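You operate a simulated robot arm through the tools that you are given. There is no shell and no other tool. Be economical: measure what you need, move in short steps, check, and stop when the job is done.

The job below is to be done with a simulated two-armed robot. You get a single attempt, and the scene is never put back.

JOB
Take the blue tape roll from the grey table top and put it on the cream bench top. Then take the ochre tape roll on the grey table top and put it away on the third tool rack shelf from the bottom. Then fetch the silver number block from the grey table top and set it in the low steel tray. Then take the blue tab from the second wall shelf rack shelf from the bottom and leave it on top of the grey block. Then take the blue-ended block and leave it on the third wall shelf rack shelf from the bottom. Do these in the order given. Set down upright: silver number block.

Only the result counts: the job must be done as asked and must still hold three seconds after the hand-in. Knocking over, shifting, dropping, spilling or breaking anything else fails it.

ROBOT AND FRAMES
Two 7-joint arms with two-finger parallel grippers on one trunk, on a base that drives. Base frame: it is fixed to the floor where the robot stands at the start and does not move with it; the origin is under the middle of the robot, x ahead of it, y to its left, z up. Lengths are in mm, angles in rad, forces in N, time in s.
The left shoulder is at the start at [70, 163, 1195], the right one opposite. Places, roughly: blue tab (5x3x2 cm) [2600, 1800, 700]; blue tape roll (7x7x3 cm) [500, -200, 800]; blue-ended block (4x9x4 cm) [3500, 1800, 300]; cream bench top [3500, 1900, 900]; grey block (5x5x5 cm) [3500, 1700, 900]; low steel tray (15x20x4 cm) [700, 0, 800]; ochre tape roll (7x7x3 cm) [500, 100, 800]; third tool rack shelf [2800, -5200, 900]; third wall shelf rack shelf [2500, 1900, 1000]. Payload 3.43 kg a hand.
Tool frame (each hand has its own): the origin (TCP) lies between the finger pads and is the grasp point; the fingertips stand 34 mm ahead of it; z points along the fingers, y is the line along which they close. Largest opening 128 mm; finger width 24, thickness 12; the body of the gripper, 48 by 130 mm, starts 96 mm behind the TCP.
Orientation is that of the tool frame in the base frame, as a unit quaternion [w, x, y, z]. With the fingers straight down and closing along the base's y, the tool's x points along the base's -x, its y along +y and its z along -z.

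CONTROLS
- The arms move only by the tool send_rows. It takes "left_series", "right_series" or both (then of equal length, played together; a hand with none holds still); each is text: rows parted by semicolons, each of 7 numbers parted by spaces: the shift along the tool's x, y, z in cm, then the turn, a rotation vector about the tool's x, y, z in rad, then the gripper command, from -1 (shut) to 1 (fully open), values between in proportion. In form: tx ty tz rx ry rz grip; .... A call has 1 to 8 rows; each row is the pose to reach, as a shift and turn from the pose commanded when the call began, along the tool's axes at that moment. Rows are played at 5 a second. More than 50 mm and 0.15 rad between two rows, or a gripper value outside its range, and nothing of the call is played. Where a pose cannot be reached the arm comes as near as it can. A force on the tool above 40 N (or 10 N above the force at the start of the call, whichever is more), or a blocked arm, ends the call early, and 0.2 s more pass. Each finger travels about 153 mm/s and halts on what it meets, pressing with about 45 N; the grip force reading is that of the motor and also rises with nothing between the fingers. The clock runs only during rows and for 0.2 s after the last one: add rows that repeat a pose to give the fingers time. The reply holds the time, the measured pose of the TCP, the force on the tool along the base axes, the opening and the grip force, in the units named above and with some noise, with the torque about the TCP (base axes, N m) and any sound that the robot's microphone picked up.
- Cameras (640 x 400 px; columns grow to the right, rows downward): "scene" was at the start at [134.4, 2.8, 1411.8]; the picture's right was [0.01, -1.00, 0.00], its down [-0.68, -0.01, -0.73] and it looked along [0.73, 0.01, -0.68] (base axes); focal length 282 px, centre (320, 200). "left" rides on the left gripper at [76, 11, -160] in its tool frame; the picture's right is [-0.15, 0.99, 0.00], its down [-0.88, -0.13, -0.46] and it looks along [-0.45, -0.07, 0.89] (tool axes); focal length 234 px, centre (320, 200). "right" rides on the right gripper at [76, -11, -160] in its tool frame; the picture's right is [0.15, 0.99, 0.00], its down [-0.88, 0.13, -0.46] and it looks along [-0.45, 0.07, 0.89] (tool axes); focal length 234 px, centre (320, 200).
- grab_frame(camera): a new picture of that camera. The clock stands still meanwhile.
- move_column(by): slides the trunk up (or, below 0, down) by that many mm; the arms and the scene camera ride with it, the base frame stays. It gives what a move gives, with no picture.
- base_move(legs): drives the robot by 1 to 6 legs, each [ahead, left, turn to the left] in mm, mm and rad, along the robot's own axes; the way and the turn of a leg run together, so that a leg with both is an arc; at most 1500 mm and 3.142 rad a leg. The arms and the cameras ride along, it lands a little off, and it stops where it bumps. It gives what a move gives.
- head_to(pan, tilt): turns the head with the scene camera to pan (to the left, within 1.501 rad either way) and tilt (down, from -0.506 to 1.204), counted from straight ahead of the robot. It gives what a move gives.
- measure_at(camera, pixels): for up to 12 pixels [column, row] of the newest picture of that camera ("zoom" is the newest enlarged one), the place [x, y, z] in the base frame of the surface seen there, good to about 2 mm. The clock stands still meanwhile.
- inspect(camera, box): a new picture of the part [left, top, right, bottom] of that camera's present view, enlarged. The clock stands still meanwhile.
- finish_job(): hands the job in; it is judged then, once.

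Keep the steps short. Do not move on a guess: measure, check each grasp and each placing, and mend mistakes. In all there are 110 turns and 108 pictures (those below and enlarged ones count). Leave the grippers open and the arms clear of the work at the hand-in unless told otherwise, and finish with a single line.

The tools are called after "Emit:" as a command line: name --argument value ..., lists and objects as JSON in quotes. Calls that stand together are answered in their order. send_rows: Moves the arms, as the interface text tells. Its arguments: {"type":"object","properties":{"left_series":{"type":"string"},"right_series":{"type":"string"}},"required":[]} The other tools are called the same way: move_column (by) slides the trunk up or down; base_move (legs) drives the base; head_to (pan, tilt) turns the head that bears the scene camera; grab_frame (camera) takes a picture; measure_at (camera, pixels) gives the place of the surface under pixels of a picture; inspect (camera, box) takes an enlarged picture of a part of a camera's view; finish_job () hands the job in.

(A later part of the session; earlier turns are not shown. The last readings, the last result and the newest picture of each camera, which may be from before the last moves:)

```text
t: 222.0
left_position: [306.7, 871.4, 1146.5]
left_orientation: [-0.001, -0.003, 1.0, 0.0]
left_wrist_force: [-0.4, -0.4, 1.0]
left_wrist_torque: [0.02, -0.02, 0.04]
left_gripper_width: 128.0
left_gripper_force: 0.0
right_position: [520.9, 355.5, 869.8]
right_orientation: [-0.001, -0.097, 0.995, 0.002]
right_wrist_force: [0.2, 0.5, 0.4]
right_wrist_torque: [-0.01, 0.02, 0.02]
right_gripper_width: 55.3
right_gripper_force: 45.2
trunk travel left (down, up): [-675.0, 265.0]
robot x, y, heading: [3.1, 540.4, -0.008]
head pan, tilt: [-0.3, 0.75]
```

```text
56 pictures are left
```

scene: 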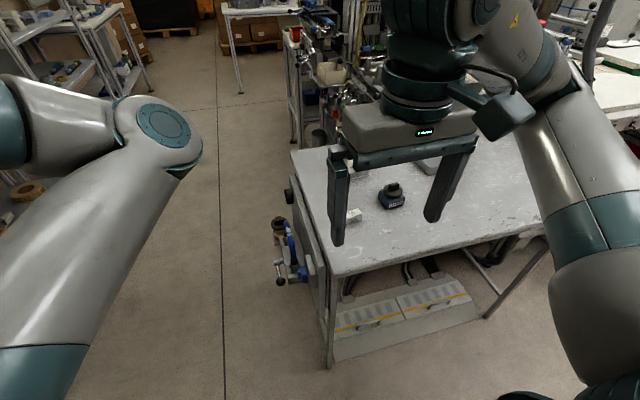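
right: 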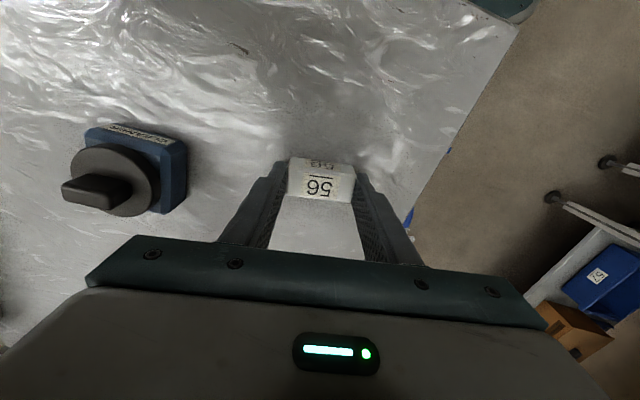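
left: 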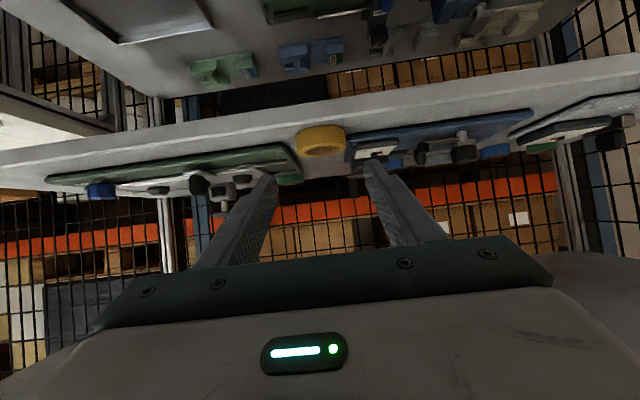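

Gripped (55 mm). Lift 24 cm, then sidestep right toward the tray.

Emit:
send_rows --right_series "0 0 -4.8 0 0 0 -1; 0 0 -9.6 0 0 0 -1; 0 0 -14.4 0 0 0 -1; 0 0 -19.2 0 0 0 -1; 0 0 -24 0 0 0 -1; 0 0 -24 0 0 0 -1"

Emit:
base_move --legs '[[20, -375, 0.008]]'

Emit:
head_to --pan -0.15 --tilt 0.7

Emit:
grab_frame --camera "scene"

Emit:
grab_frame --camera "right"

```text
t: 223.4
left_position: [307.2, 870.9, 1147.1]
left_orientation: [0.0, -0.003, 1.0, 0.0]
left_wrist_force: [-0.2, -0.2, 1.0]
left_wrist_torque: [0.01, 0.04, 0.03]
left_gripper_width: 128.5
left_gripper_force: 0.0
right_position: [520.6, 355.3, 1109.7]
right_orientation: [-0.001, -0.096, 0.995, 0.001]
right_wrist_force: [-0.5, -1.3, -1.9]
right_wrist_torque: [-0.02, 0.03, 0.04]
right_gripper_width: 55.0
right_gripper_force: 45.2
trunk travel left (down, up): [-675.0, 265.0]
robot x, y, heading: [-0.9, 538.3, 0.001]
head pan, tilt: [-0.3, 0.75]
```

```text
t: 225.8
left_position: [322.7, 501.4, 1148.5]
left_orientation: [-0.001, -0.01, 1.0, -0.001]
left_wrist_force: [0.4, 0.0, 0.6]
left_wrist_torque: [0.0, 0.0, -0.03]
left_gripper_width: 127.8
left_gripper_force: 0.1
right_position: [544.4, -11.6, 1109.4]
right_orientation: [-0.001, -0.105, 0.995, -0.001]
right_wrist_force: [0.1, -0.7, -1.0]
right_wrist_torque: [0.0, -0.02, -0.02]
right_gripper_width: 55.2
right_gripper_force: 45.3
trunk travel left (down, up): [-675.0, 265.0]
robot x, y, heading: [28.8, 168.5, 0.01]
head pan, tilt: [-0.3, 0.75]
```

```text
t: 226.5
left_position: [323.1, 500.2, 1148.1]
left_orientation: [-0.001, -0.011, 1.0, 0.0]
left_wrist_force: [-0.1, -0.2, -0.3]
left_wrist_torque: [0.01, 0.02, 0.0]
left_gripper_width: 128.3
left_gripper_force: 0.0
right_position: [543.9, -10.0, 1109.9]
right_orientation: [-0.001, -0.104, 0.995, 0.001]
right_wrist_force: [0.2, -1.3, -0.9]
right_wrist_torque: [0.0, -0.02, -0.01]
right_gripper_width: 55.1
right_gripper_force: 44.5
trunk travel left (down, up): [-675.0, 265.0]
robot x, y, heading: [26.7, 167.6, 0.011]
head pan, tilt: [-0.15, 0.7]
```

```text
55 pictures are left
```

scene: 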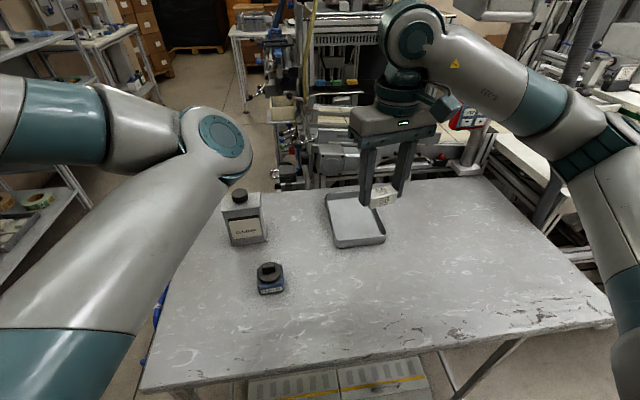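

```text
54 pictures are left
```

right: 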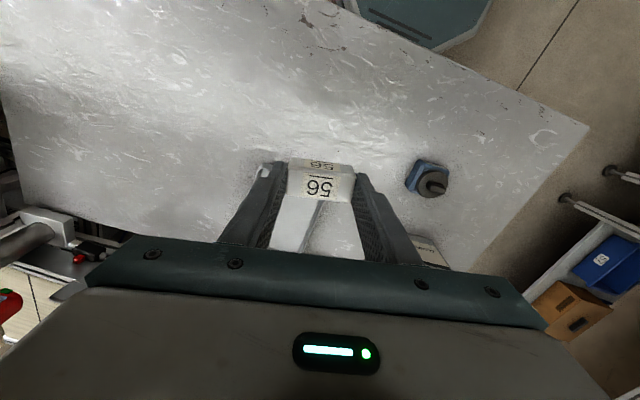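

Emit:
measure_at --camera "scene" --pixels '[[338, 244], [383, 237], [325, 195], [335, 230], [360, 225], [350, 215], [378, 222], [380, 233], [345, 234], [360, 239], [372, 202]]'

Emit:
inspect --camera "scene" --box '[290, 160, 430, 260]'

```text
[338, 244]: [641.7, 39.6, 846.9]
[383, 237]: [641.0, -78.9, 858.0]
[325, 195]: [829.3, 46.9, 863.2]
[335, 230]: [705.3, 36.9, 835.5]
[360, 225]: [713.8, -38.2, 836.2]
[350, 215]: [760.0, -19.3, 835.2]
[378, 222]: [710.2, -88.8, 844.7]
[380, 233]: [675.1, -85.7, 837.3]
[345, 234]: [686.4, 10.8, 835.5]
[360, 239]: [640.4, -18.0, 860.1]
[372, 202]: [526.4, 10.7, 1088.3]
```

```text
4.00 times, centred on (360, 210) of scene
```

zoom: 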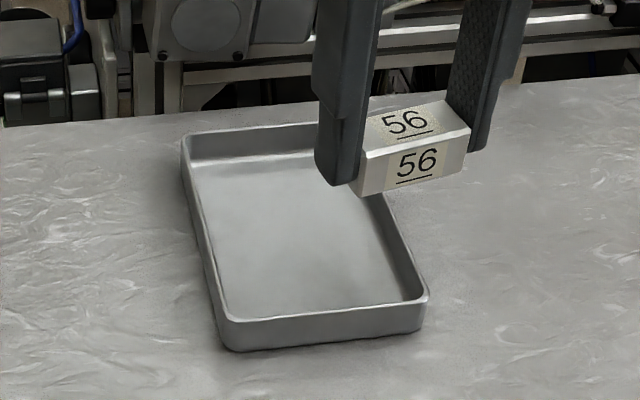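

Tray interior ≈ x 648–832, y -85…40, floor z 835.5. I move the block over (697,-22) and lower to ~6 cm above the floor.

Emit:
send_rows --right_series "-3.7 -1.1 0 0 0 0 -1; -7.4 -2.2 0 0 0 0 -1; -11 -3.3 0 0 0 0 -1; -14.7 -4.35 0 0 0 0 -1; -14.7 -4.35 4.5 0 0 0 -1; -14.7 -4.35 9 0 0 0 -1; -14.7 -4.35 13.5 0 0 0 -1; -14.7 -4.35 17.5 0 0 0 -1"

Emit:
inspect --camera "scene" --box '[290, 160, 430, 260]'

Emit:
grab_frame --camera "right"

```text
t: 228.3
left_position: [323.2, 500.0, 1147.8]
left_orientation: [-0.001, -0.01, 1.0, 0.001]
left_wrist_force: [-0.5, 0.2, 0.7]
left_wrist_torque: [0.01, 0.02, -0.01]
left_gripper_width: 128.1
left_gripper_force: 0.0
right_position: [697.7, -25.3, 932.6]
right_orientation: [-0.001, -0.105, 0.994, 0.0]
right_wrist_force: [0.5, 0.3, -2.0]
right_wrist_torque: [-0.01, 0.0, 0.03]
right_gripper_width: 55.0
right_gripper_force: 45.1
trunk travel left (down, up): [-675.0, 265.0]
robot x, y, heading: [29.6, 163.7, 0.017]
head pan, tilt: [-0.15, 0.7]
```

```text
4.00 times, centred on (360, 210) of scene
```

zoom: 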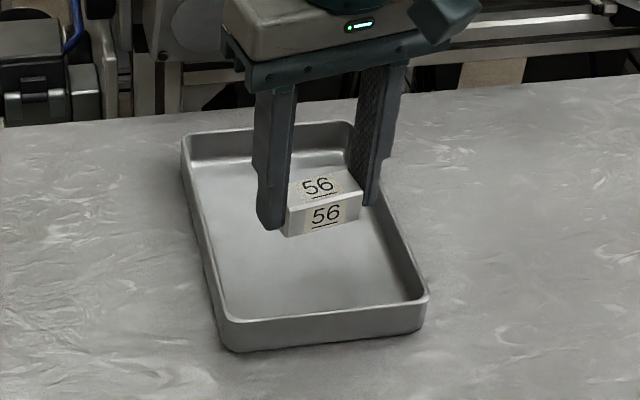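

```text
51 pictures are left
```

right: 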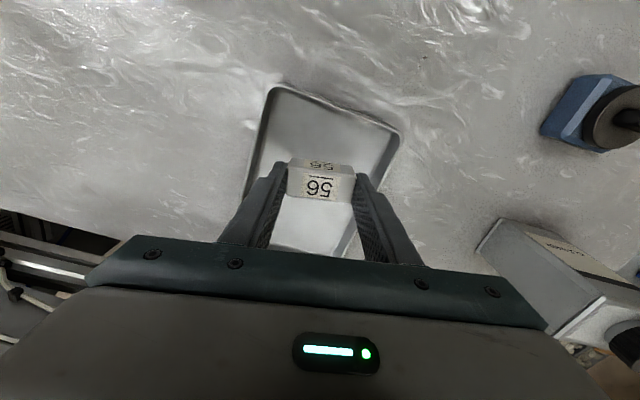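

Inside the tray walls. Lower 57.5 mm, open to 76 mm, rise.

Emit:
send_rows --right_series "0 0 3 0 0 0 -1; 0 0 5 0 0 0 -1; 0 0 5.75 0 0 0 -1; 0 0 5.75 0 0 0 -1; 0 0 5.75 0 0 0 0.19; 0 0 5.75 0 0 0 0.19; 0 0 1.5 0 0 0 0.19; 0 0 -3 0 0 0 0.19"

Emit:
inspect --camera "scene" --box '[290, 160, 430, 260]'

```text
t: 230.1
left_position: [323.8, 501.3, 1147.7]
left_orientation: [-0.001, -0.011, 1.0, 0.0]
left_wrist_force: [-0.4, 0.6, -0.2]
left_wrist_torque: [-0.05, -0.01, -0.02]
left_gripper_width: 127.9
left_gripper_force: 0.1
right_position: [696.6, -22.6, 963.6]
right_orientation: [0.0, -0.105, 0.994, 0.0]
right_wrist_force: [-0.2, 0.1, 0.1]
right_wrist_torque: [0.01, -0.02, -0.01]
right_gripper_width: 76.1
right_gripper_force: 0.0
trunk travel left (down, up): [-675.0, 265.0]
robot x, y, heading: [24.0, 163.5, 0.012]
head pan, tilt: [-0.15, 0.7]
```

```text
4.00 times, centred on (360, 210) of scene
```

zoom: 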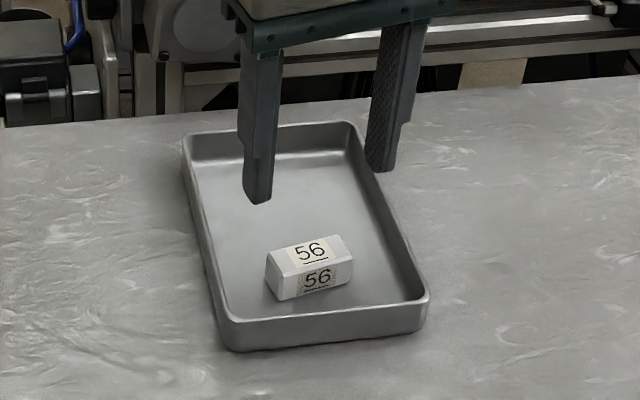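

Block 56 sits upright in the tray. I raise and pull back the right hand, then drive to the wall shelf rack.

Emit:
send_rows --right_series "0 0 -4.7 0 0 0.05 0.5; 0 0 -9.4 0 0 0.1 0.5; 0 0 -14.1 0 0 0.15 1; 0 0 -18.5 0 0 0.2 1; 4.6 1 -18.5 0 0 0.2 1; 9.3 2 -18.5 0 0 0.2 1; 14 3 -18.5 0 0 0.2 1; 18.6 3.9 -18.5 0 0 0.2 1"

Emit:
send_rows --right_series "4.7 0 0 0 0 0 1; 9.4 0 0 0 0 0 1; 13 0 0 0 0 0 1; 13 0 0 0 0 0 1"

Emit:
base_move --legs '[[0, 890, -0.012], [1500, 0, 0], [925, 0, 0], [0, 0, 1.571]]'

Emit:
head_to --pan 0 --tilt 0.8

Emit:
grab_frame --camera "scene"

```text
t: 231.9
left_position: [322.3, 500.0, 1147.3]
left_orientation: [0.001, -0.01, 1.0, 0.001]
left_wrist_force: [-0.5, -0.1, 0.1]
left_wrist_torque: [0.03, -0.04, -0.02]
left_gripper_width: 127.8
left_gripper_force: 0.0
right_position: [507.4, -24.6, 1150.3]
right_orientation: [-0.002, -0.004, 1.0, 0.001]
right_wrist_force: [-1.0, 0.2, 0.0]
right_wrist_torque: [-0.01, 0.02, 0.03]
right_gripper_width: 127.9
right_gripper_force: 0.1
trunk travel left (down, up): [-675.0, 265.0]
robot x, y, heading: [26.6, 165.2, 0.009]
head pan, tilt: [-0.15, 0.7]
```

```text
t: 232.9
left_position: [321.9, 500.7, 1147.3]
left_orientation: [-0.001, -0.011, 1.0, -0.001]
left_wrist_force: [0.0, -0.1, -1.0]
left_wrist_torque: [0.04, -0.03, -0.04]
left_gripper_width: 128.0
left_gripper_force: 0.0
right_position: [378.4, -23.2, 1149.9]
right_orientation: [-0.001, -0.005, 1.0, 0.001]
right_wrist_force: [0.2, -0.7, -0.5]
right_wrist_torque: [0.04, -0.01, -0.02]
right_gripper_width: 127.9
right_gripper_force: 0.1
trunk travel left (down, up): [-675.0, 265.0]
robot x, y, heading: [27.4, 166.1, 0.012]
head pan, tilt: [-0.15, 0.7]
```

```text
t: 253.0
left_position: [2119.0, 1333.1, 1147.9]
left_orientation: [0.0, 0.712, -0.702, 0.002]
left_wrist_force: [0.7, 0.1, 0.0]
left_wrist_torque: [0.01, 0.01, 0.04]
left_gripper_width: 128.1
left_gripper_force: 0.1
right_position: [2642.2, 1386.4, 1150.6]
right_orientation: [0.001, 0.707, -0.707, 0.0]
right_wrist_force: [0.0, -0.5, -0.9]
right_wrist_torque: [-0.02, 0.01, 0.0]
right_gripper_width: 127.9
right_gripper_force: 0.0
trunk travel left (down, up): [-675.0, 265.0]
robot x, y, heading: [2455.2, 1033.3, 1.573]
head pan, tilt: [-0.15, 0.7]
```

```text
t: 253.7
left_position: [2117.6, 1333.1, 1147.0]
left_orientation: [0.0, 0.712, -0.702, 0.001]
left_wrist_force: [0.7, 0.8, -0.4]
left_wrist_torque: [0.0, -0.03, -0.02]
left_gripper_width: 128.2
left_gripper_force: 0.0
right_position: [2642.5, 1386.5, 1151.6]
right_orientation: [0.0, 0.708, -0.707, 0.001]
right_wrist_force: [0.4, 0.5, 0.4]
right_wrist_torque: [-0.01, 0.04, -0.02]
right_gripper_width: 128.2
right_gripper_force: 0.1
trunk travel left (down, up): [-675.0, 265.0]
robot x, y, heading: [2455.4, 1038.2, 1.581]
head pan, tilt: [0.0, 0.799]
```

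```text
49 pictures are left
```

scene: 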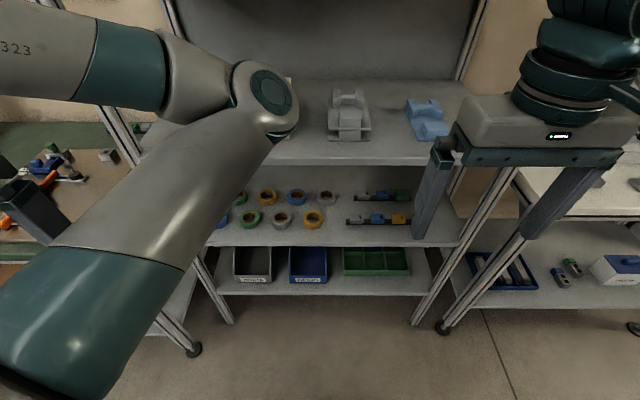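

I zoom on the tabs on the second shelf (340–415, 185–230).

Emit:
inspect --camera "scene" --box '[320, 170, 440, 245]'

```text
5.33 times, centred on (380, 208) of scene
```

zoom: 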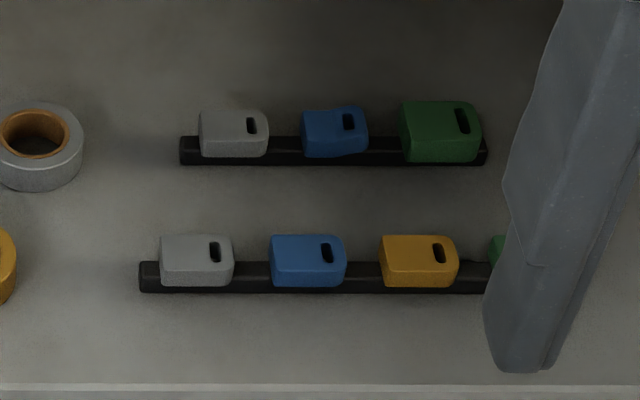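

Two bluish tabs (back row, front row). I measure both.

Emit:
measure_at --camera "zoom" --pixels '[[272, 245], [345, 245], [308, 240], [308, 275], [304, 115], [364, 115], [335, 112], [335, 145], [308, 330], [300, 384], [225, 285], [232, 265]]'

```text
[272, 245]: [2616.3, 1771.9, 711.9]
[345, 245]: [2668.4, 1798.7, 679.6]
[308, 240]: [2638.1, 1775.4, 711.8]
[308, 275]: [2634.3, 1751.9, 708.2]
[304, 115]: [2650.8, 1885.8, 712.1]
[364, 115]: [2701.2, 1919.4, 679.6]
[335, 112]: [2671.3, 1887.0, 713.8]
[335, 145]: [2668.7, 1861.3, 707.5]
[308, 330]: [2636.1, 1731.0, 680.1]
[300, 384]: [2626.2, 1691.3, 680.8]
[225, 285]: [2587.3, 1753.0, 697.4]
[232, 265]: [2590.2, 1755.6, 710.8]
```

The front-row tab (x 2613–2663, y 1750–1780, top 712) matches 5×3×2 cm and the listed place. I lower the column 250 mm and close in a little.

Emit:
move_column --by -250

Emit:
base_move --legs '[[55, 0, -0.008]]'

Emit:
send_rows --right_series "-4.8 0 0 0 0 0 0.5; -9.6 0 0 0 0 0 0.5; -14.4 0 0 0 -0.13 0 0.5; -17 0 0 0 -0.26 0 0; -17 0 0 0 -0.39 0 0; -17 0 0 0 -0.52 0 0; -17 0 0 0 -0.655 0 0; -17 0 0 0 -0.785 0 0"

Emit:
grab_frame --camera "scene"

```text
t: 256.2
left_position: [2118.8, 1333.5, 898.5]
left_orientation: [0.0, 0.712, -0.702, 0.001]
left_wrist_force: [0.2, -0.4, 0.1]
left_wrist_torque: [0.0, 0.0, -0.04]
left_gripper_width: 128.1
left_gripper_force: 0.0
right_position: [2642.9, 1385.0, 900.5]
right_orientation: [0.001, 0.708, -0.707, 0.0]
right_wrist_force: [0.4, -0.1, -0.2]
right_wrist_torque: [-0.01, 0.01, -0.03]
right_gripper_width: 127.9
right_gripper_force: 0.1
trunk travel left (down, up): [-425.0, 515.0]
robot x, y, heading: [2451.6, 1035.2, 1.577]
head pan, tilt: [0.0, 0.799]
```

```text
t: 257.2
left_position: [2122.3, 1392.0, 897.1]
left_orientation: [0.0, 0.71, -0.704, 0.002]
left_wrist_force: [0.4, 0.3, -0.9]
left_wrist_torque: [-0.03, 0.03, -0.01]
left_gripper_width: 128.2
left_gripper_force: 0.0
right_position: [2645.2, 1439.9, 900.2]
right_orientation: [-0.001, -0.705, 0.709, -0.001]
right_wrist_force: [0.1, 0.3, -0.4]
right_wrist_torque: [-0.06, 0.02, 0.01]
right_gripper_width: 127.9
right_gripper_force: 0.1
trunk travel left (down, up): [-425.0, 515.0]
robot x, y, heading: [2453.7, 1091.5, 1.574]
head pan, tilt: [0.0, 0.799]
```

```text
t: 259.0
left_position: [2120.5, 1389.4, 897.5]
left_orientation: [0.0, 0.709, -0.705, 0.001]
left_wrist_force: [0.0, -0.1, -0.2]
left_wrist_torque: [0.01, 0.01, 0.01]
left_gripper_width: 128.1
left_gripper_force: 0.0
right_position: [2646.5, 1608.3, 898.9]
right_orientation: [0.271, -0.651, 0.655, 0.27]
right_wrist_force: [-1.3, 0.4, 0.1]
right_wrist_torque: [0.0, 0.0, 0.02]
right_gripper_width: 64.0
right_gripper_force: 0.0
trunk travel left (down, up): [-425.0, 515.0]
robot x, y, heading: [2451.5, 1087.0, 1.573]
head pan, tilt: [0.0, 0.799]
```

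```text
47 pictures are left
```

scene: 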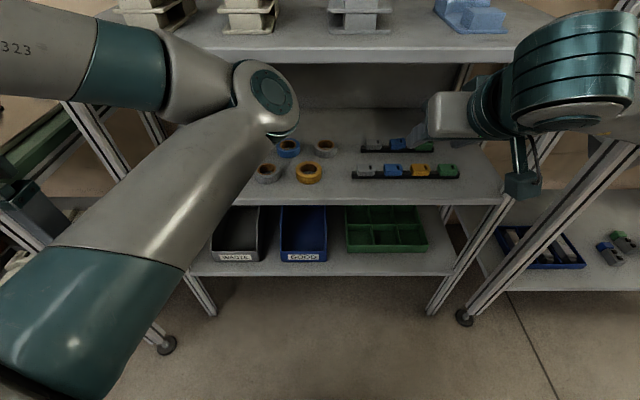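

Tilt reached. I measure the tab again from this lower view.

Emit:
inspect --camera "scene" --box '[345, 130, 465, 205]'

```text
5.33 times, centred on (405, 168) of scene
```

zoom: 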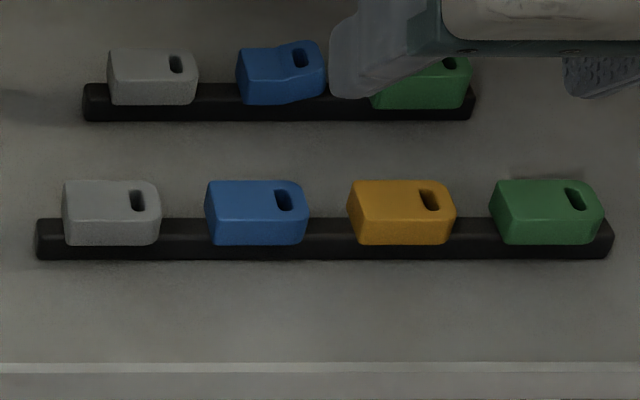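

Emit:
measure_at --camera "zoom" --pixels '[[210, 230], [302, 232], [255, 230], [255, 190], [255, 213], [210, 190], [180, 230], [325, 228], [157, 230], [352, 232], [330, 250], [328, 221]]'

```text
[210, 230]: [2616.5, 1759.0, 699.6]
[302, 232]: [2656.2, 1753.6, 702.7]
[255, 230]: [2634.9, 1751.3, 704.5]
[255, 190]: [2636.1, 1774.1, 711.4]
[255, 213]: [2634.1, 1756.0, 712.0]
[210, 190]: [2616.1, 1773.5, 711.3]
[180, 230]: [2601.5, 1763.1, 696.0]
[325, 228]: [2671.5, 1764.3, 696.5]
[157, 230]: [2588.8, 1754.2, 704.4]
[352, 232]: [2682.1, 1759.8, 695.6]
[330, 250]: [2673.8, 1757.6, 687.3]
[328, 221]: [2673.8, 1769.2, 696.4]
```

Tab centre x≈2636.5, rail top 696.5, neighbour edges 2590 and 2680. I bring the hand (56 mm opening) to just above the tab.

Emit:
send_rows --right_series "1.4 0.5 3.5 0 0 0 -0.125; 2.8 1.05 7.1 0 0 0 -0.125; 4.2 1.05 10.6 0 0 0 -0.125; 5.66 1.05 14.14 0 0 0 -0.125; 2.76 1.05 17.04 0 0 0 -0.125; -0.14 1.05 19.94 0 0 0 -0.125; -0.14 1.05 19.94 0 0 0 -0.125"

Emit:
inspect --camera "scene" --box '[345, 130, 465, 205]'

Emit:
grab_frame --camera "right"

```text
t: 260.6
left_position: [2120.9, 1391.3, 897.3]
left_orientation: [0.0, 0.709, -0.705, 0.002]
left_wrist_force: [-0.8, -0.2, 1.0]
left_wrist_torque: [0.0, 0.0, 0.01]
left_gripper_width: 128.0
left_gripper_force: 0.0
right_position: [2638.5, 1751.7, 761.5]
right_orientation: [0.271, -0.651, 0.655, 0.27]
right_wrist_force: [-1.0, -0.6, -1.0]
right_wrist_torque: [0.0, 0.03, 0.01]
right_gripper_width: 56.2
right_gripper_force: 0.1
trunk travel left (down, up): [-425.0, 515.0]
robot x, y, heading: [2447.6, 1090.1, 1.567]
head pan, tilt: [0.0, 0.799]
```

```text
5.33 times, centred on (405, 168) of scene
```

zoom: 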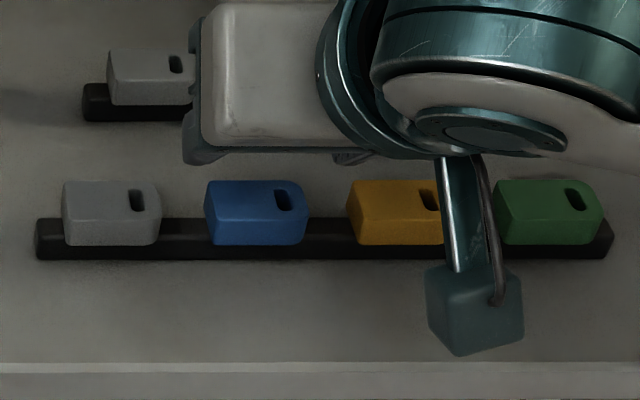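

```text
44 pictures are left
```

right: 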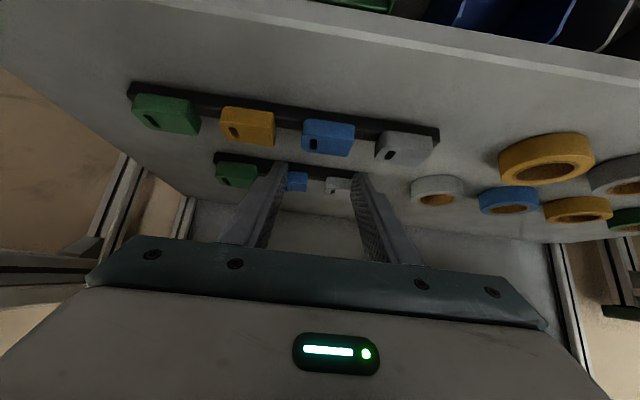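

Emit:
measure_at --camera "right" --pixels '[[307, 128], [350, 132], [329, 150], [329, 126], [271, 125], [384, 140]]'

```text
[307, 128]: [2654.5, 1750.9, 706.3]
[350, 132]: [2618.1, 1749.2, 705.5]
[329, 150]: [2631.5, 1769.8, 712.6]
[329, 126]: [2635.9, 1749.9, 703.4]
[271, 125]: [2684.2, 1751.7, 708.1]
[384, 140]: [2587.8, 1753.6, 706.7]
```

Aligned (tab centre 2636 vs TCP 2638). Lower 29 mm with a 2 mm shift, and close.

Emit:
send_rows --right_series "1 0.2 1 0 0 0 -0.125; 2.1 0.2 2.05 0 0 0 -0.125; 2.1 0.2 2.05 0 0 0 -0.125; 2.1 0.2 2.05 0 0 0 -1; 2.1 0.2 2.05 0 0 0 -1; 2.1 0.2 2.05 0 0 0 -1"

Emit:
grab_frame --camera "right"

```text
t: 262.0
left_position: [2120.6, 1390.5, 897.9]
left_orientation: [0.0, 0.709, -0.705, 0.001]
left_wrist_force: [0.3, 0.9, -0.4]
left_wrist_torque: [0.0, 0.02, -0.03]
left_gripper_width: 128.1
left_gripper_force: 0.1
right_position: [2635.1, 1750.4, 729.6]
right_orientation: [0.27, -0.652, 0.655, 0.27]
right_wrist_force: [-0.6, -0.1, -0.1]
right_wrist_torque: [0.0, 0.0, 0.02]
right_gripper_width: 41.2
right_gripper_force: 44.8
trunk travel left (down, up): [-425.0, 515.0]
robot x, y, heading: [2453.0, 1089.2, 1.563]
head pan, tilt: [0.0, 0.799]
```

```text
43 pictures are left
```

right: 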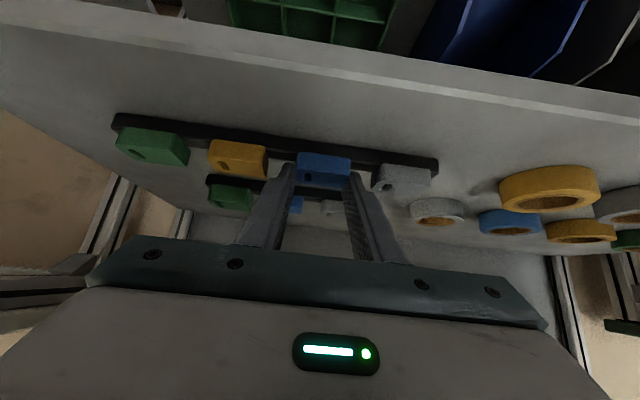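

Tab gripped. Lift 30 mm and draw out 150 mm, then check.

Emit:
send_rows --right_series "-1.1 0 -1.1 0 0 0 -1; -2.12 0 -2.12 0 0 0 -1; 0.5 0 -4.8 0 0 0 -1; 3.1 0 -7.4 0 0 0 -1; 5.8 0 -10 0 0 0 -1; 8.5 0 -12.7 0 0 0 -1; 8.5 0 -12.7 0 0 0 -1"

Emit:
inspect --camera "scene" --box '[325, 110, 485, 230]'

Emit:
grab_frame --camera "right"

```text
t: 263.6
left_position: [2121.0, 1390.7, 897.1]
left_orientation: [-0.001, 0.709, -0.705, 0.001]
left_wrist_force: [0.5, -0.9, 0.0]
left_wrist_torque: [0.0, 0.01, 0.01]
left_gripper_width: 128.1
left_gripper_force: 0.1
right_position: [2631.8, 1630.6, 759.1]
right_orientation: [0.27, -0.652, 0.656, 0.269]
right_wrist_force: [-0.7, 0.6, -0.8]
right_wrist_torque: [0.04, 0.01, 0.02]
right_gripper_width: 41.1
right_gripper_force: 45.0
right hand out of reach, approached as far as the arm can: row 6, 7
trunk travel left (down, up): [-425.0, 515.0]
robot x, y, heading: [2452.6, 1086.9, 1.567]
head pan, tilt: [0.0, 0.799]
```

```text
3.33 times, centred on (405, 170) of scene
```

zoom: 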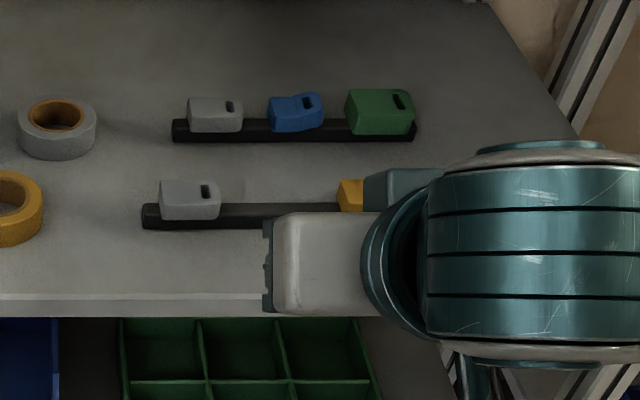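

```text
41 pictures are left
```

right: 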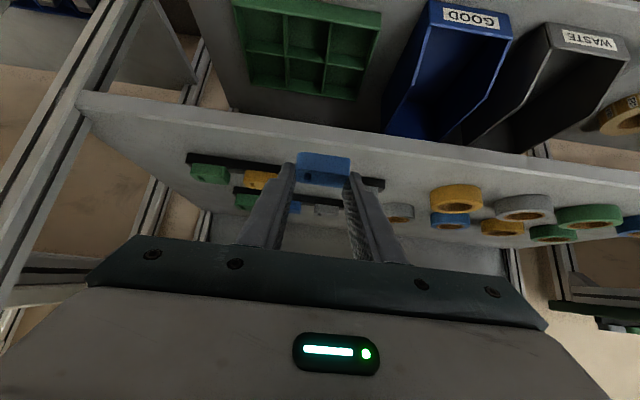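

Tab firmly held. I back off 90 mm, raise the column 265 mm (gripper back above bench height) and sidestep to the bench.

Emit:
base_move --legs '[[-90, 0, 0]]'

Emit:
move_column --by 290

Emit:
base_move --legs '[[0, -890, 0]]'

Emit:
head_to --pan -0.1 --tilt 0.8

Emit:
grab_frame --camera "scene"

```text
t: 264.7
left_position: [2121.3, 1299.7, 898.1]
left_orientation: [-0.001, 0.709, -0.705, 0.0]
left_wrist_force: [0.1, -0.7, 0.4]
left_wrist_torque: [0.07, 0.03, -0.02]
left_gripper_width: 128.0
left_gripper_force: 0.1
right_position: [2630.6, 1540.0, 760.8]
right_orientation: [0.27, -0.652, 0.655, 0.269]
right_wrist_force: [-0.5, -1.3, 0.2]
right_wrist_torque: [0.02, 0.01, 0.03]
right_gripper_width: 41.2
right_gripper_force: 45.5
trunk travel left (down, up): [-425.0, 515.0]
robot x, y, heading: [2452.6, 1000.0, 1.569]
head pan, tilt: [0.0, 0.799]
```

```text
t: 267.6
left_position: [2121.3, 1300.7, 1187.5]
left_orientation: [0.0, 0.71, -0.705, 0.001]
left_wrist_force: [-0.3, 0.2, -0.4]
left_wrist_torque: [-0.01, -0.04, -0.01]
left_gripper_width: 128.1
left_gripper_force: 0.0
right_position: [2631.2, 1541.0, 1048.9]
right_orientation: [0.27, -0.652, 0.656, 0.268]
right_wrist_force: [-0.3, 0.1, -0.3]
right_wrist_torque: [0.03, 0.04, 0.02]
right_gripper_width: 41.2
right_gripper_force: 45.1
trunk travel left (down, up): [-715.0, 225.0]
robot x, y, heading: [2453.7, 1001.0, 1.566]
head pan, tilt: [0.0, 0.799]
```

```text
t: 272.3
left_position: [3014.0, 1296.8, 1186.2]
left_orientation: [0.0, -0.705, 0.709, -0.002]
left_wrist_force: [0.2, -0.4, -0.9]
left_wrist_torque: [-0.01, 0.01, -0.01]
left_gripper_width: 128.0
left_gripper_force: 0.1
right_position: [3526.7, 1531.5, 1050.5]
right_orientation: [0.272, -0.648, 0.66, 0.267]
right_wrist_force: [-0.5, 0.0, 0.5]
right_wrist_torque: [0.05, 0.0, 0.04]
right_gripper_width: 41.1
right_gripper_force: 44.7
trunk travel left (down, up): [-715.0, 225.0]
robot x, y, heading: [3341.8, 993.7, 1.562]
head pan, tilt: [0.0, 0.799]
```

```text
t: 273.0
left_position: [3013.7, 1297.3, 1187.0]
left_orientation: [0.0, -0.705, 0.709, -0.001]
left_wrist_force: [-0.4, 0.4, 0.3]
left_wrist_torque: [-0.02, 0.0, 0.01]
left_gripper_width: 128.1
left_gripper_force: 0.2
right_position: [3526.8, 1530.1, 1049.6]
right_orientation: [0.272, -0.648, 0.66, 0.266]
right_wrist_force: [0.5, 0.4, -0.9]
right_wrist_torque: [0.01, 0.03, 0.0]
right_gripper_width: 41.3
right_gripper_force: 45.2
trunk travel left (down, up): [-715.0, 225.0]
robot x, y, heading: [3342.3, 989.3, 1.555]
head pan, tilt: [-0.099, 0.799]
```

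```text
40 pictures are left
```

scene: 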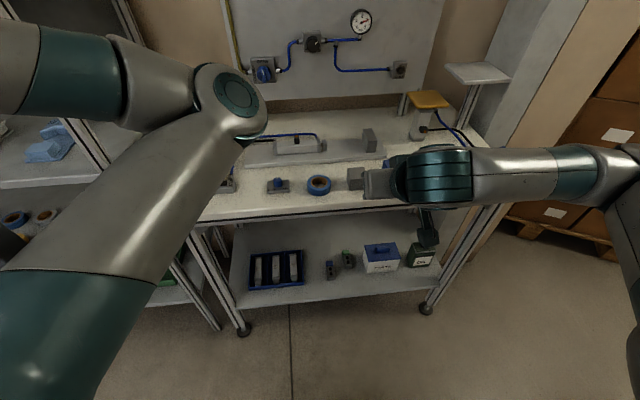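

Emit:
inspect --camera "scene" --box '[300, 150, 420, 225]'

```text
5.33 times, centred on (360, 188) of scene
```

zoom: 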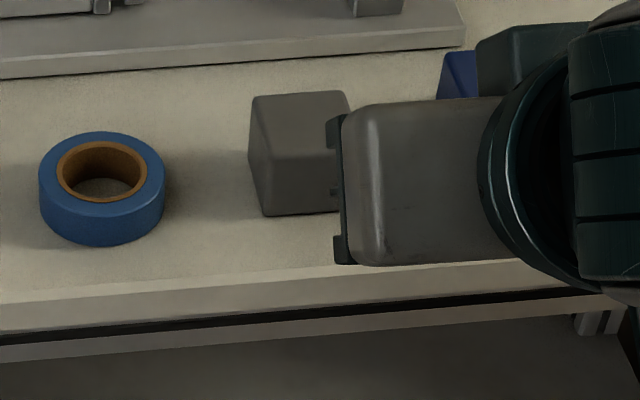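

Emit:
measure_at --camera "zoom" --pixels '[[257, 98], [345, 95], [268, 152], [325, 150], [300, 125], [300, 180], [252, 160], [265, 200]]'

```text
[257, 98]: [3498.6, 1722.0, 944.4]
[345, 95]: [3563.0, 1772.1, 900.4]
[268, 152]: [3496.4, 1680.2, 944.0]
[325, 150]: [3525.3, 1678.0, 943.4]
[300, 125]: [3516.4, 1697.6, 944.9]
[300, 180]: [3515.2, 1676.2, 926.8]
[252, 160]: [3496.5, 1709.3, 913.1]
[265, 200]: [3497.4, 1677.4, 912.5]
```

Grey block: x 3495–3545, y 1676–1726, top 944.7. I move the base up 60 mm.

Emit:
base_move --legs '[[60, 7, 0.01]]'

```text
t: 273.9
left_position: [3003.6, 1351.7, 1187.5]
left_orientation: [-0.001, 0.709, -0.706, 0.001]
left_wrist_force: [0.5, 0.0, 0.5]
left_wrist_torque: [0.03, 0.01, 0.0]
left_gripper_width: 128.0
left_gripper_force: 0.0
right_position: [3515.2, 1590.8, 1050.1]
right_orientation: [0.271, -0.65, 0.656, 0.27]
right_wrist_force: [-0.1, 0.3, 0.0]
right_wrist_torque: [-0.03, 0.02, 0.01]
right_gripper_width: 41.4
right_gripper_force: 44.7
trunk travel left (down, up): [-715.0, 225.0]
robot x, y, heading: [3332.6, 1048.5, 1.565]
head pan, tilt: [-0.099, 0.799]
```

Emit:
send_rows --right_series "-1.3 -0.2 3.2 0 0 0 -1; -2.6 -0.4 6.4 0 0 0 -1; -3.87 -0.4 9.52 0 0 0 -1; -3.87 -0.4 9.52 0 0 0 -1"

Emit:
inspect --camera "scene" --box '[300, 130, 460, 230]'

Emit:
grab_frame --camera "right"

```text
t: 274.9
left_position: [3003.4, 1352.2, 1188.2]
left_orientation: [0.0, 0.708, -0.706, 0.0]
left_wrist_force: [0.0, -0.3, 0.7]
left_wrist_torque: [-0.01, -0.01, -0.02]
left_gripper_width: 128.0
left_gripper_force: 0.0
right_position: [3519.8, 1685.9, 1010.4]
right_orientation: [0.271, -0.65, 0.656, 0.27]
right_wrist_force: [1.0, 0.2, -0.4]
right_wrist_torque: [0.02, -0.05, 0.0]
right_gripper_width: 41.0
right_gripper_force: 44.9
trunk travel left (down, up): [-715.0, 225.0]
robot x, y, heading: [3331.6, 1052.5, 1.566]
head pan, tilt: [-0.099, 0.799]
```

```text
4.00 times, centred on (380, 180) of scene
```

zoom: 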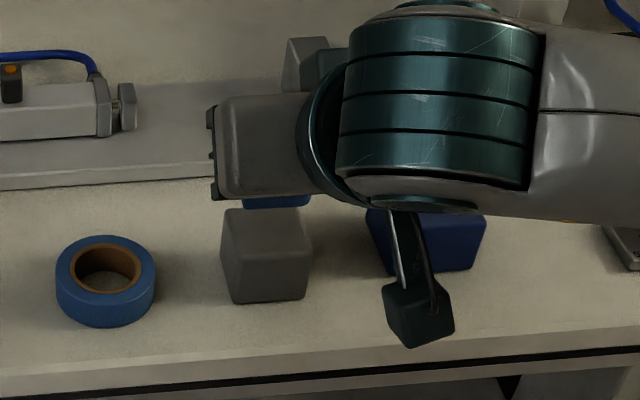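

```text
37 pictures are left
```

right: 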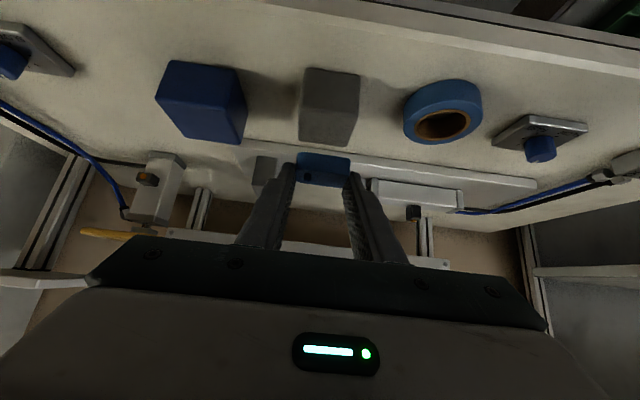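

Emit:
measure_at --camera "right" --pixels '[[300, 156], [348, 160], [323, 156], [323, 168], [323, 183], [330, 105], [332, 140]]'

```text
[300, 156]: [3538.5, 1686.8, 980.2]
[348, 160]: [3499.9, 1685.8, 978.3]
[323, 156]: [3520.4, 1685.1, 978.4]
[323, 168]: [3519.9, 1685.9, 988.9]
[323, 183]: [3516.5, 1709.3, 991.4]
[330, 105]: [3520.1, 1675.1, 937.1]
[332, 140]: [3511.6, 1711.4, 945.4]
```

Tab hangs level over the block (bottom 977, y 1686–1715, x-centre 3519.5). Lower 31.5 mm, release, withdraw back-up.

Emit:
send_rows --right_series "1.2 0 1.2 0 0 0 -1; 2.2 0 2.2 0 0 0 -1; 2.25 0 2.25 0 0 0 -1; 2.25 0 2.25 0 0 0 -0.1; 2.25 0 2.25 0 0 0 -0.1; 1.25 0 1.25 0 0 0 -0.1; 0 0 -1 0 0 0 -0.1; 0 0 -5.5 0 0 0 -0.1"

Emit:
grab_frame --camera "right"

Emit:
inspect --camera "scene" --box '[300, 130, 460, 230]'

```text
t: 276.7
left_position: [3002.0, 1351.6, 1186.7]
left_orientation: [-0.001, 0.708, -0.706, 0.001]
left_wrist_force: [0.3, -1.4, -1.0]
left_wrist_torque: [0.06, 0.0, 0.0]
left_gripper_width: 128.1
left_gripper_force: 0.0
right_position: [3520.5, 1646.7, 1048.7]
right_orientation: [0.271, -0.651, 0.656, 0.269]
right_wrist_force: [-0.7, -1.1, 0.6]
right_wrist_torque: [0.0, 0.03, 0.01]
right_gripper_width: 57.7
right_gripper_force: 0.0
trunk travel left (down, up): [-715.0, 225.0]
robot x, y, heading: [3334.0, 1049.5, 1.562]
head pan, tilt: [-0.099, 0.799]
```

```text
36 pictures are left
```

right: 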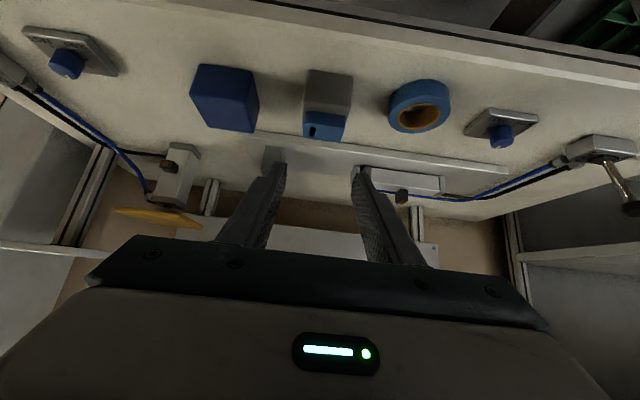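

```text
4.00 times, centred on (380, 180) of scene
```

zoom: 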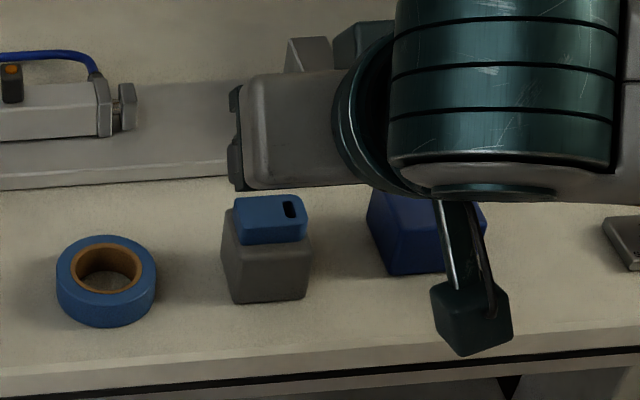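

Tab sits on the grey block. I pull the hand back 60 mm, back the base 70 mm, and lower the column to see the low shelf.

Emit:
send_rows --right_series "2.1 0 -2.1 0 0 0 0; 4.2 0 -4.2 0 0 0 0.3; 4.2 0 -4.2 0 0 0 0.3"

Emit:
base_move --legs '[[-75, 0, 0]]'

Emit:
move_column --by -500

Emit:
grab_frame --camera "scene"

```text
t: 277.5
left_position: [3003.4, 1353.6, 1187.4]
left_orientation: [-0.001, 0.708, -0.706, 0.002]
left_wrist_force: [0.8, 0.3, 0.4]
left_wrist_torque: [0.0, -0.02, -0.01]
left_gripper_width: 128.0
left_gripper_force: 0.0
right_position: [3518.2, 1592.4, 1047.5]
right_orientation: [0.271, -0.651, 0.657, 0.268]
right_wrist_force: [0.6, 0.2, -0.1]
right_wrist_torque: [-0.02, 0.02, 0.02]
right_gripper_width: 83.1
right_gripper_force: 0.2
right hand out of reach, approached as far as the arm can: row 2, 3
trunk travel left (down, up): [-715.0, 225.0]
robot x, y, heading: [3331.4, 1052.5, 1.569]
head pan, tilt: [-0.099, 0.799]
```

```text
t: 278.6
left_position: [3002.9, 1277.4, 1186.6]
left_orientation: [0.0, 0.708, -0.706, 0.002]
left_wrist_force: [-0.3, -0.4, 0.1]
left_wrist_torque: [0.0, -0.01, 0.01]
left_gripper_width: 128.0
left_gripper_force: 0.1
right_position: [3518.0, 1515.4, 1047.6]
right_orientation: [0.27, -0.651, 0.657, 0.267]
right_wrist_force: [-0.8, -0.2, 0.2]
right_wrist_torque: [0.0, 0.02, 0.0]
right_gripper_width: 83.3
right_gripper_force: 0.1
trunk travel left (down, up): [-715.0, 225.0]
robot x, y, heading: [3333.2, 975.2, 1.57]
head pan, tilt: [-0.099, 0.799]
```

```text
refused: -500 is not a number from -400 to 400
```

```text
34 pictures are left
```

scene: 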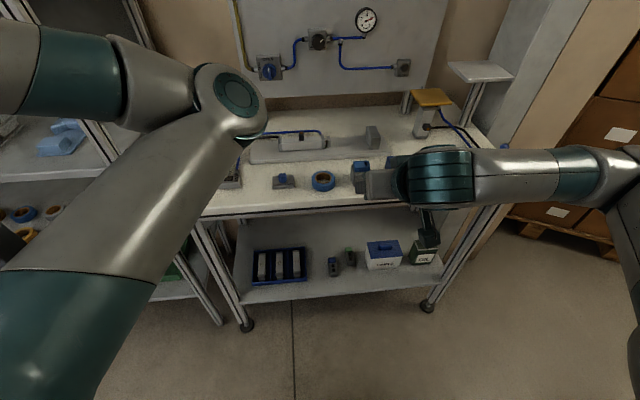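

Emit:
move_column --by -400

Emit:
move_column --by -230

Emit:
head_to --pan -0.15 --tilt 0.55

Emit:
grab_frame --camera "scene"

```text
t: 282.4
left_position: [3002.5, 1276.1, 787.2]
left_orientation: [-0.001, 0.708, -0.706, 0.002]
left_wrist_force: [0.7, -0.7, 0.0]
left_wrist_torque: [0.03, -0.01, 0.0]
left_gripper_width: 127.8
left_gripper_force: 0.1
right_position: [3516.4, 1514.7, 647.9]
right_orientation: [0.27, -0.651, 0.657, 0.268]
right_wrist_force: [0.3, -0.6, -0.1]
right_wrist_torque: [0.0, 0.04, 0.03]
right_gripper_width: 83.1
right_gripper_force: 0.0
trunk travel left (down, up): [-315.0, 625.0]
robot x, y, heading: [3336.9, 973.6, 1.564]
head pan, tilt: [-0.099, 0.799]
```

```text
t: 284.8
left_position: [3004.1, 1277.2, 557.8]
left_orientation: [0.0, 0.709, -0.706, 0.002]
left_wrist_force: [-0.7, -0.1, 0.2]
left_wrist_torque: [-0.01, -0.03, 0.01]
left_gripper_width: 128.0
left_gripper_force: 0.1
right_position: [3516.4, 1515.3, 418.2]
right_orientation: [0.271, -0.651, 0.657, 0.269]
right_wrist_force: [0.2, -0.4, -0.3]
right_wrist_torque: [0.02, 0.0, 0.02]
right_gripper_width: 83.3
right_gripper_force: 0.0
trunk travel left (down, up): [-85.0, 855.0]
robot x, y, heading: [3334.5, 975.4, 1.568]
head pan, tilt: [-0.099, 0.799]
```

```text
t: 285.6
left_position: [3003.5, 1276.8, 557.9]
left_orientation: [0.0, 0.708, -0.706, 0.001]
left_wrist_force: [-0.7, -0.7, 0.3]
left_wrist_torque: [0.01, -0.03, 0.0]
left_gripper_width: 128.0
left_gripper_force: 0.0
right_position: [3517.4, 1515.8, 418.7]
right_orientation: [0.27, -0.651, 0.657, 0.267]
right_wrist_force: [-0.1, 0.6, -0.1]
right_wrist_torque: [0.0, 0.01, 0.0]
right_gripper_width: 83.1
right_gripper_force: 0.0
trunk travel left (down, up): [-85.0, 855.0]
robot x, y, heading: [3333.3, 973.0, 1.563]
head pan, tilt: [-0.15, 0.55]
```

```text
33 pictures are left
```

scene: 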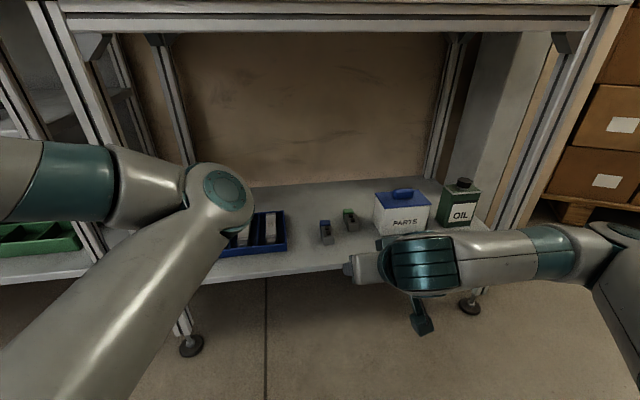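

Emit:
inspect --camera "scene" --box '[280, 190, 400, 265]'

```text
5.33 times, centred on (340, 228) of scene
```

zoom: 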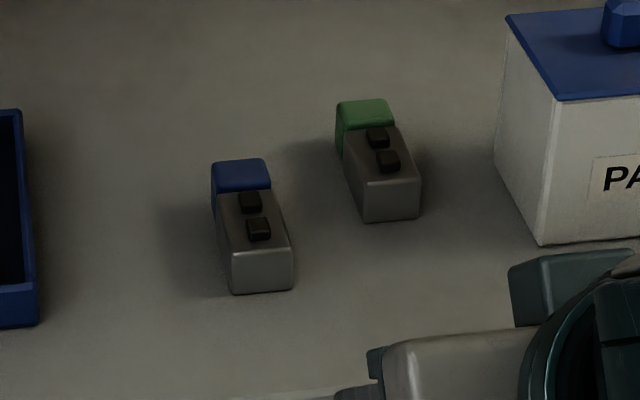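

Emit:
measure_at --camera "zoom" --pixels '[[230, 250], [290, 248], [260, 243], [240, 165], [215, 165], [268, 165], [260, 270], [222, 225], [358, 218], [348, 170], [232, 292], [300, 320]]'

```text
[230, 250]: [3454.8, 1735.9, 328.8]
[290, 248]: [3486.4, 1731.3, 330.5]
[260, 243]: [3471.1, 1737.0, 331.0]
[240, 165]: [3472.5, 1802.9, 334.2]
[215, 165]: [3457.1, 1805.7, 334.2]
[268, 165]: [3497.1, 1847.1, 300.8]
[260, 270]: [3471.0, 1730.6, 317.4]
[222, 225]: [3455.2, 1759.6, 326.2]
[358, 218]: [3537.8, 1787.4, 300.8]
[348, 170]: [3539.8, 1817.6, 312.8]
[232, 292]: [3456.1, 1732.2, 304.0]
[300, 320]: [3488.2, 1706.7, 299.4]
```

Blue-ended block: x 3454–3488, y 1730–1816, top ≈333, shelf z 300. I shift the base to line the hand up.

Emit:
base_move --legs '[[85, 44, 0.005]]'

```text
t: 286.7
left_position: [2957.2, 1359.4, 559.3]
left_orientation: [0.0, 0.71, -0.704, 0.001]
left_wrist_force: [0.1, 0.6, 0.6]
left_wrist_torque: [0.0, 0.0, 0.02]
left_gripper_width: 127.9
left_gripper_force: 0.1
right_position: [3468.8, 1599.7, 417.8]
right_orientation: [0.27, -0.653, 0.655, 0.269]
right_wrist_force: [-0.3, 0.2, 0.5]
right_wrist_torque: [0.01, -0.02, 0.03]
right_gripper_width: 83.1
right_gripper_force: 0.1
trunk travel left (down, up): [-85.0, 855.0]
robot x, y, heading: [3284.4, 1054.2, 1.574]
head pan, tilt: [-0.15, 0.55]
```

Emit:
send_rows --right_series "-2 -0.1 3.6 0 0 0 0; -4 -0.2 7.1 0 0 0 0; -6 -0.3 10.7 0 0 0 0; -7.92 -0.3 14.28 0 0 0 0; -7.92 -0.3 14.28 0 0 0 0"

Emit:
grab_frame --camera "right"

Emit:
inspect --camera "scene" --box '[280, 190, 400, 265]'

```text
t: 287.9
left_position: [2957.0, 1359.6, 557.8]
left_orientation: [0.0, 0.71, -0.704, 0.002]
left_wrist_force: [-0.2, 0.5, 0.4]
left_wrist_torque: [-0.03, 0.0, 0.02]
left_gripper_width: 128.1
left_gripper_force: 0.1
right_position: [3472.6, 1756.4, 371.9]
right_orientation: [0.27, -0.652, 0.656, 0.268]
right_wrist_force: [-0.5, 0.5, 0.2]
right_wrist_torque: [0.02, 0.01, -0.02]
right_gripper_width: 63.7
right_gripper_force: 0.0
trunk travel left (down, up): [-85.0, 855.0]
robot x, y, heading: [3287.1, 1057.3, 1.568]
head pan, tilt: [-0.15, 0.55]
```

```text
31 pictures are left
```

right: 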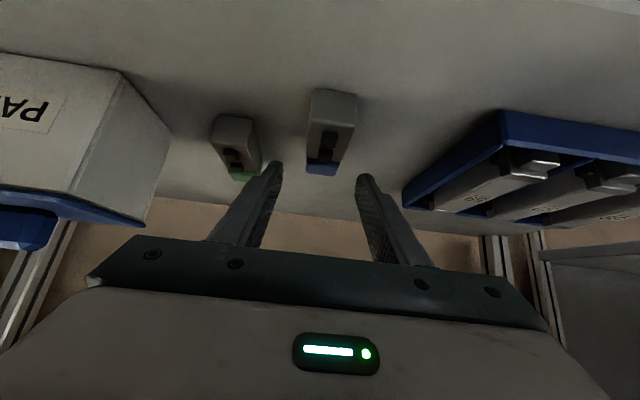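

```text
5.33 times, centred on (340, 228) of scene
```

zoom: 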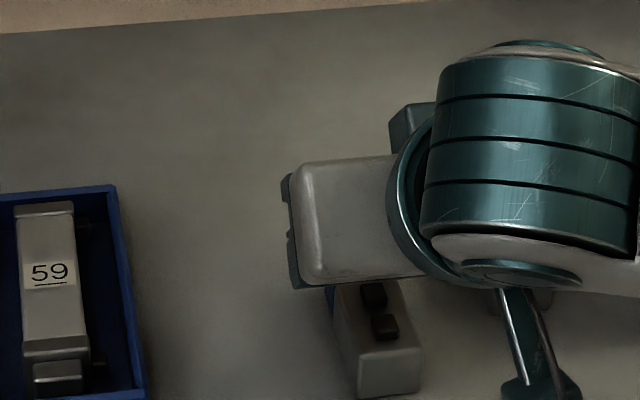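

Emit:
measure_at --camera "right" --pixels '[[310, 95], [356, 100], [333, 100], [333, 120], [308, 150], [345, 155], [322, 172], [215, 130], [350, 165]]'

```text
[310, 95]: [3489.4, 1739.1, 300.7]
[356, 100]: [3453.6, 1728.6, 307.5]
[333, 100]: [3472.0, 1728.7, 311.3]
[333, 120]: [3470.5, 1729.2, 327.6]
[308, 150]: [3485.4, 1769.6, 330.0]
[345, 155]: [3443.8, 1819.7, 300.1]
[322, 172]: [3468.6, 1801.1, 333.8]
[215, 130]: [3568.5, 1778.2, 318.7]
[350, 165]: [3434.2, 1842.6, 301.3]
```

Aligned. Lower 36 mm and close.

Emit:
send_rows --right_series "1.3 0.1 1.3 0 0 0 0; 2.55 0.1 2.55 0 0 0 0; 2.55 0.1 2.55 0 0 0 0; 2.55 0.1 2.55 0 0 0 -1; 2.55 0.1 2.55 0 0 0 -1; 2.55 0.1 2.55 0 0 0 -1; 1 0.1 1 0 0 0 -1; -0.8 0.1 -0.8 0 0 0 -1"

Emit:
grab_frame --camera "right"

```text
t: 289.7
left_position: [2957.3, 1358.7, 556.7]
left_orientation: [0.0, 0.71, -0.704, 0.001]
left_wrist_force: [-0.4, 0.3, 0.6]
left_wrist_torque: [-0.04, 0.02, 0.02]
left_gripper_width: 128.0
left_gripper_force: 0.0
right_position: [3472.2, 1759.9, 384.1]
right_orientation: [0.27, -0.653, 0.655, 0.269]
right_wrist_force: [-0.1, 0.6, -1.8]
right_wrist_torque: [-0.02, 0.01, 0.0]
right_gripper_width: 33.6
right_gripper_force: 45.5
trunk travel left (down, up): [-85.0, 855.0]
robot x, y, heading: [3286.9, 1056.2, 1.572]
head pan, tilt: [-0.15, 0.55]
```

```text
29 pictures are left
```

right: 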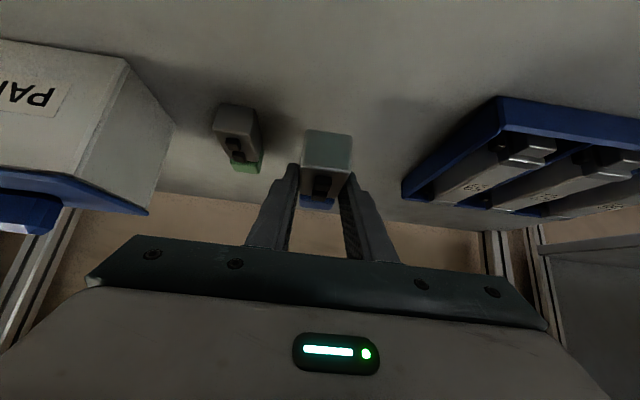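

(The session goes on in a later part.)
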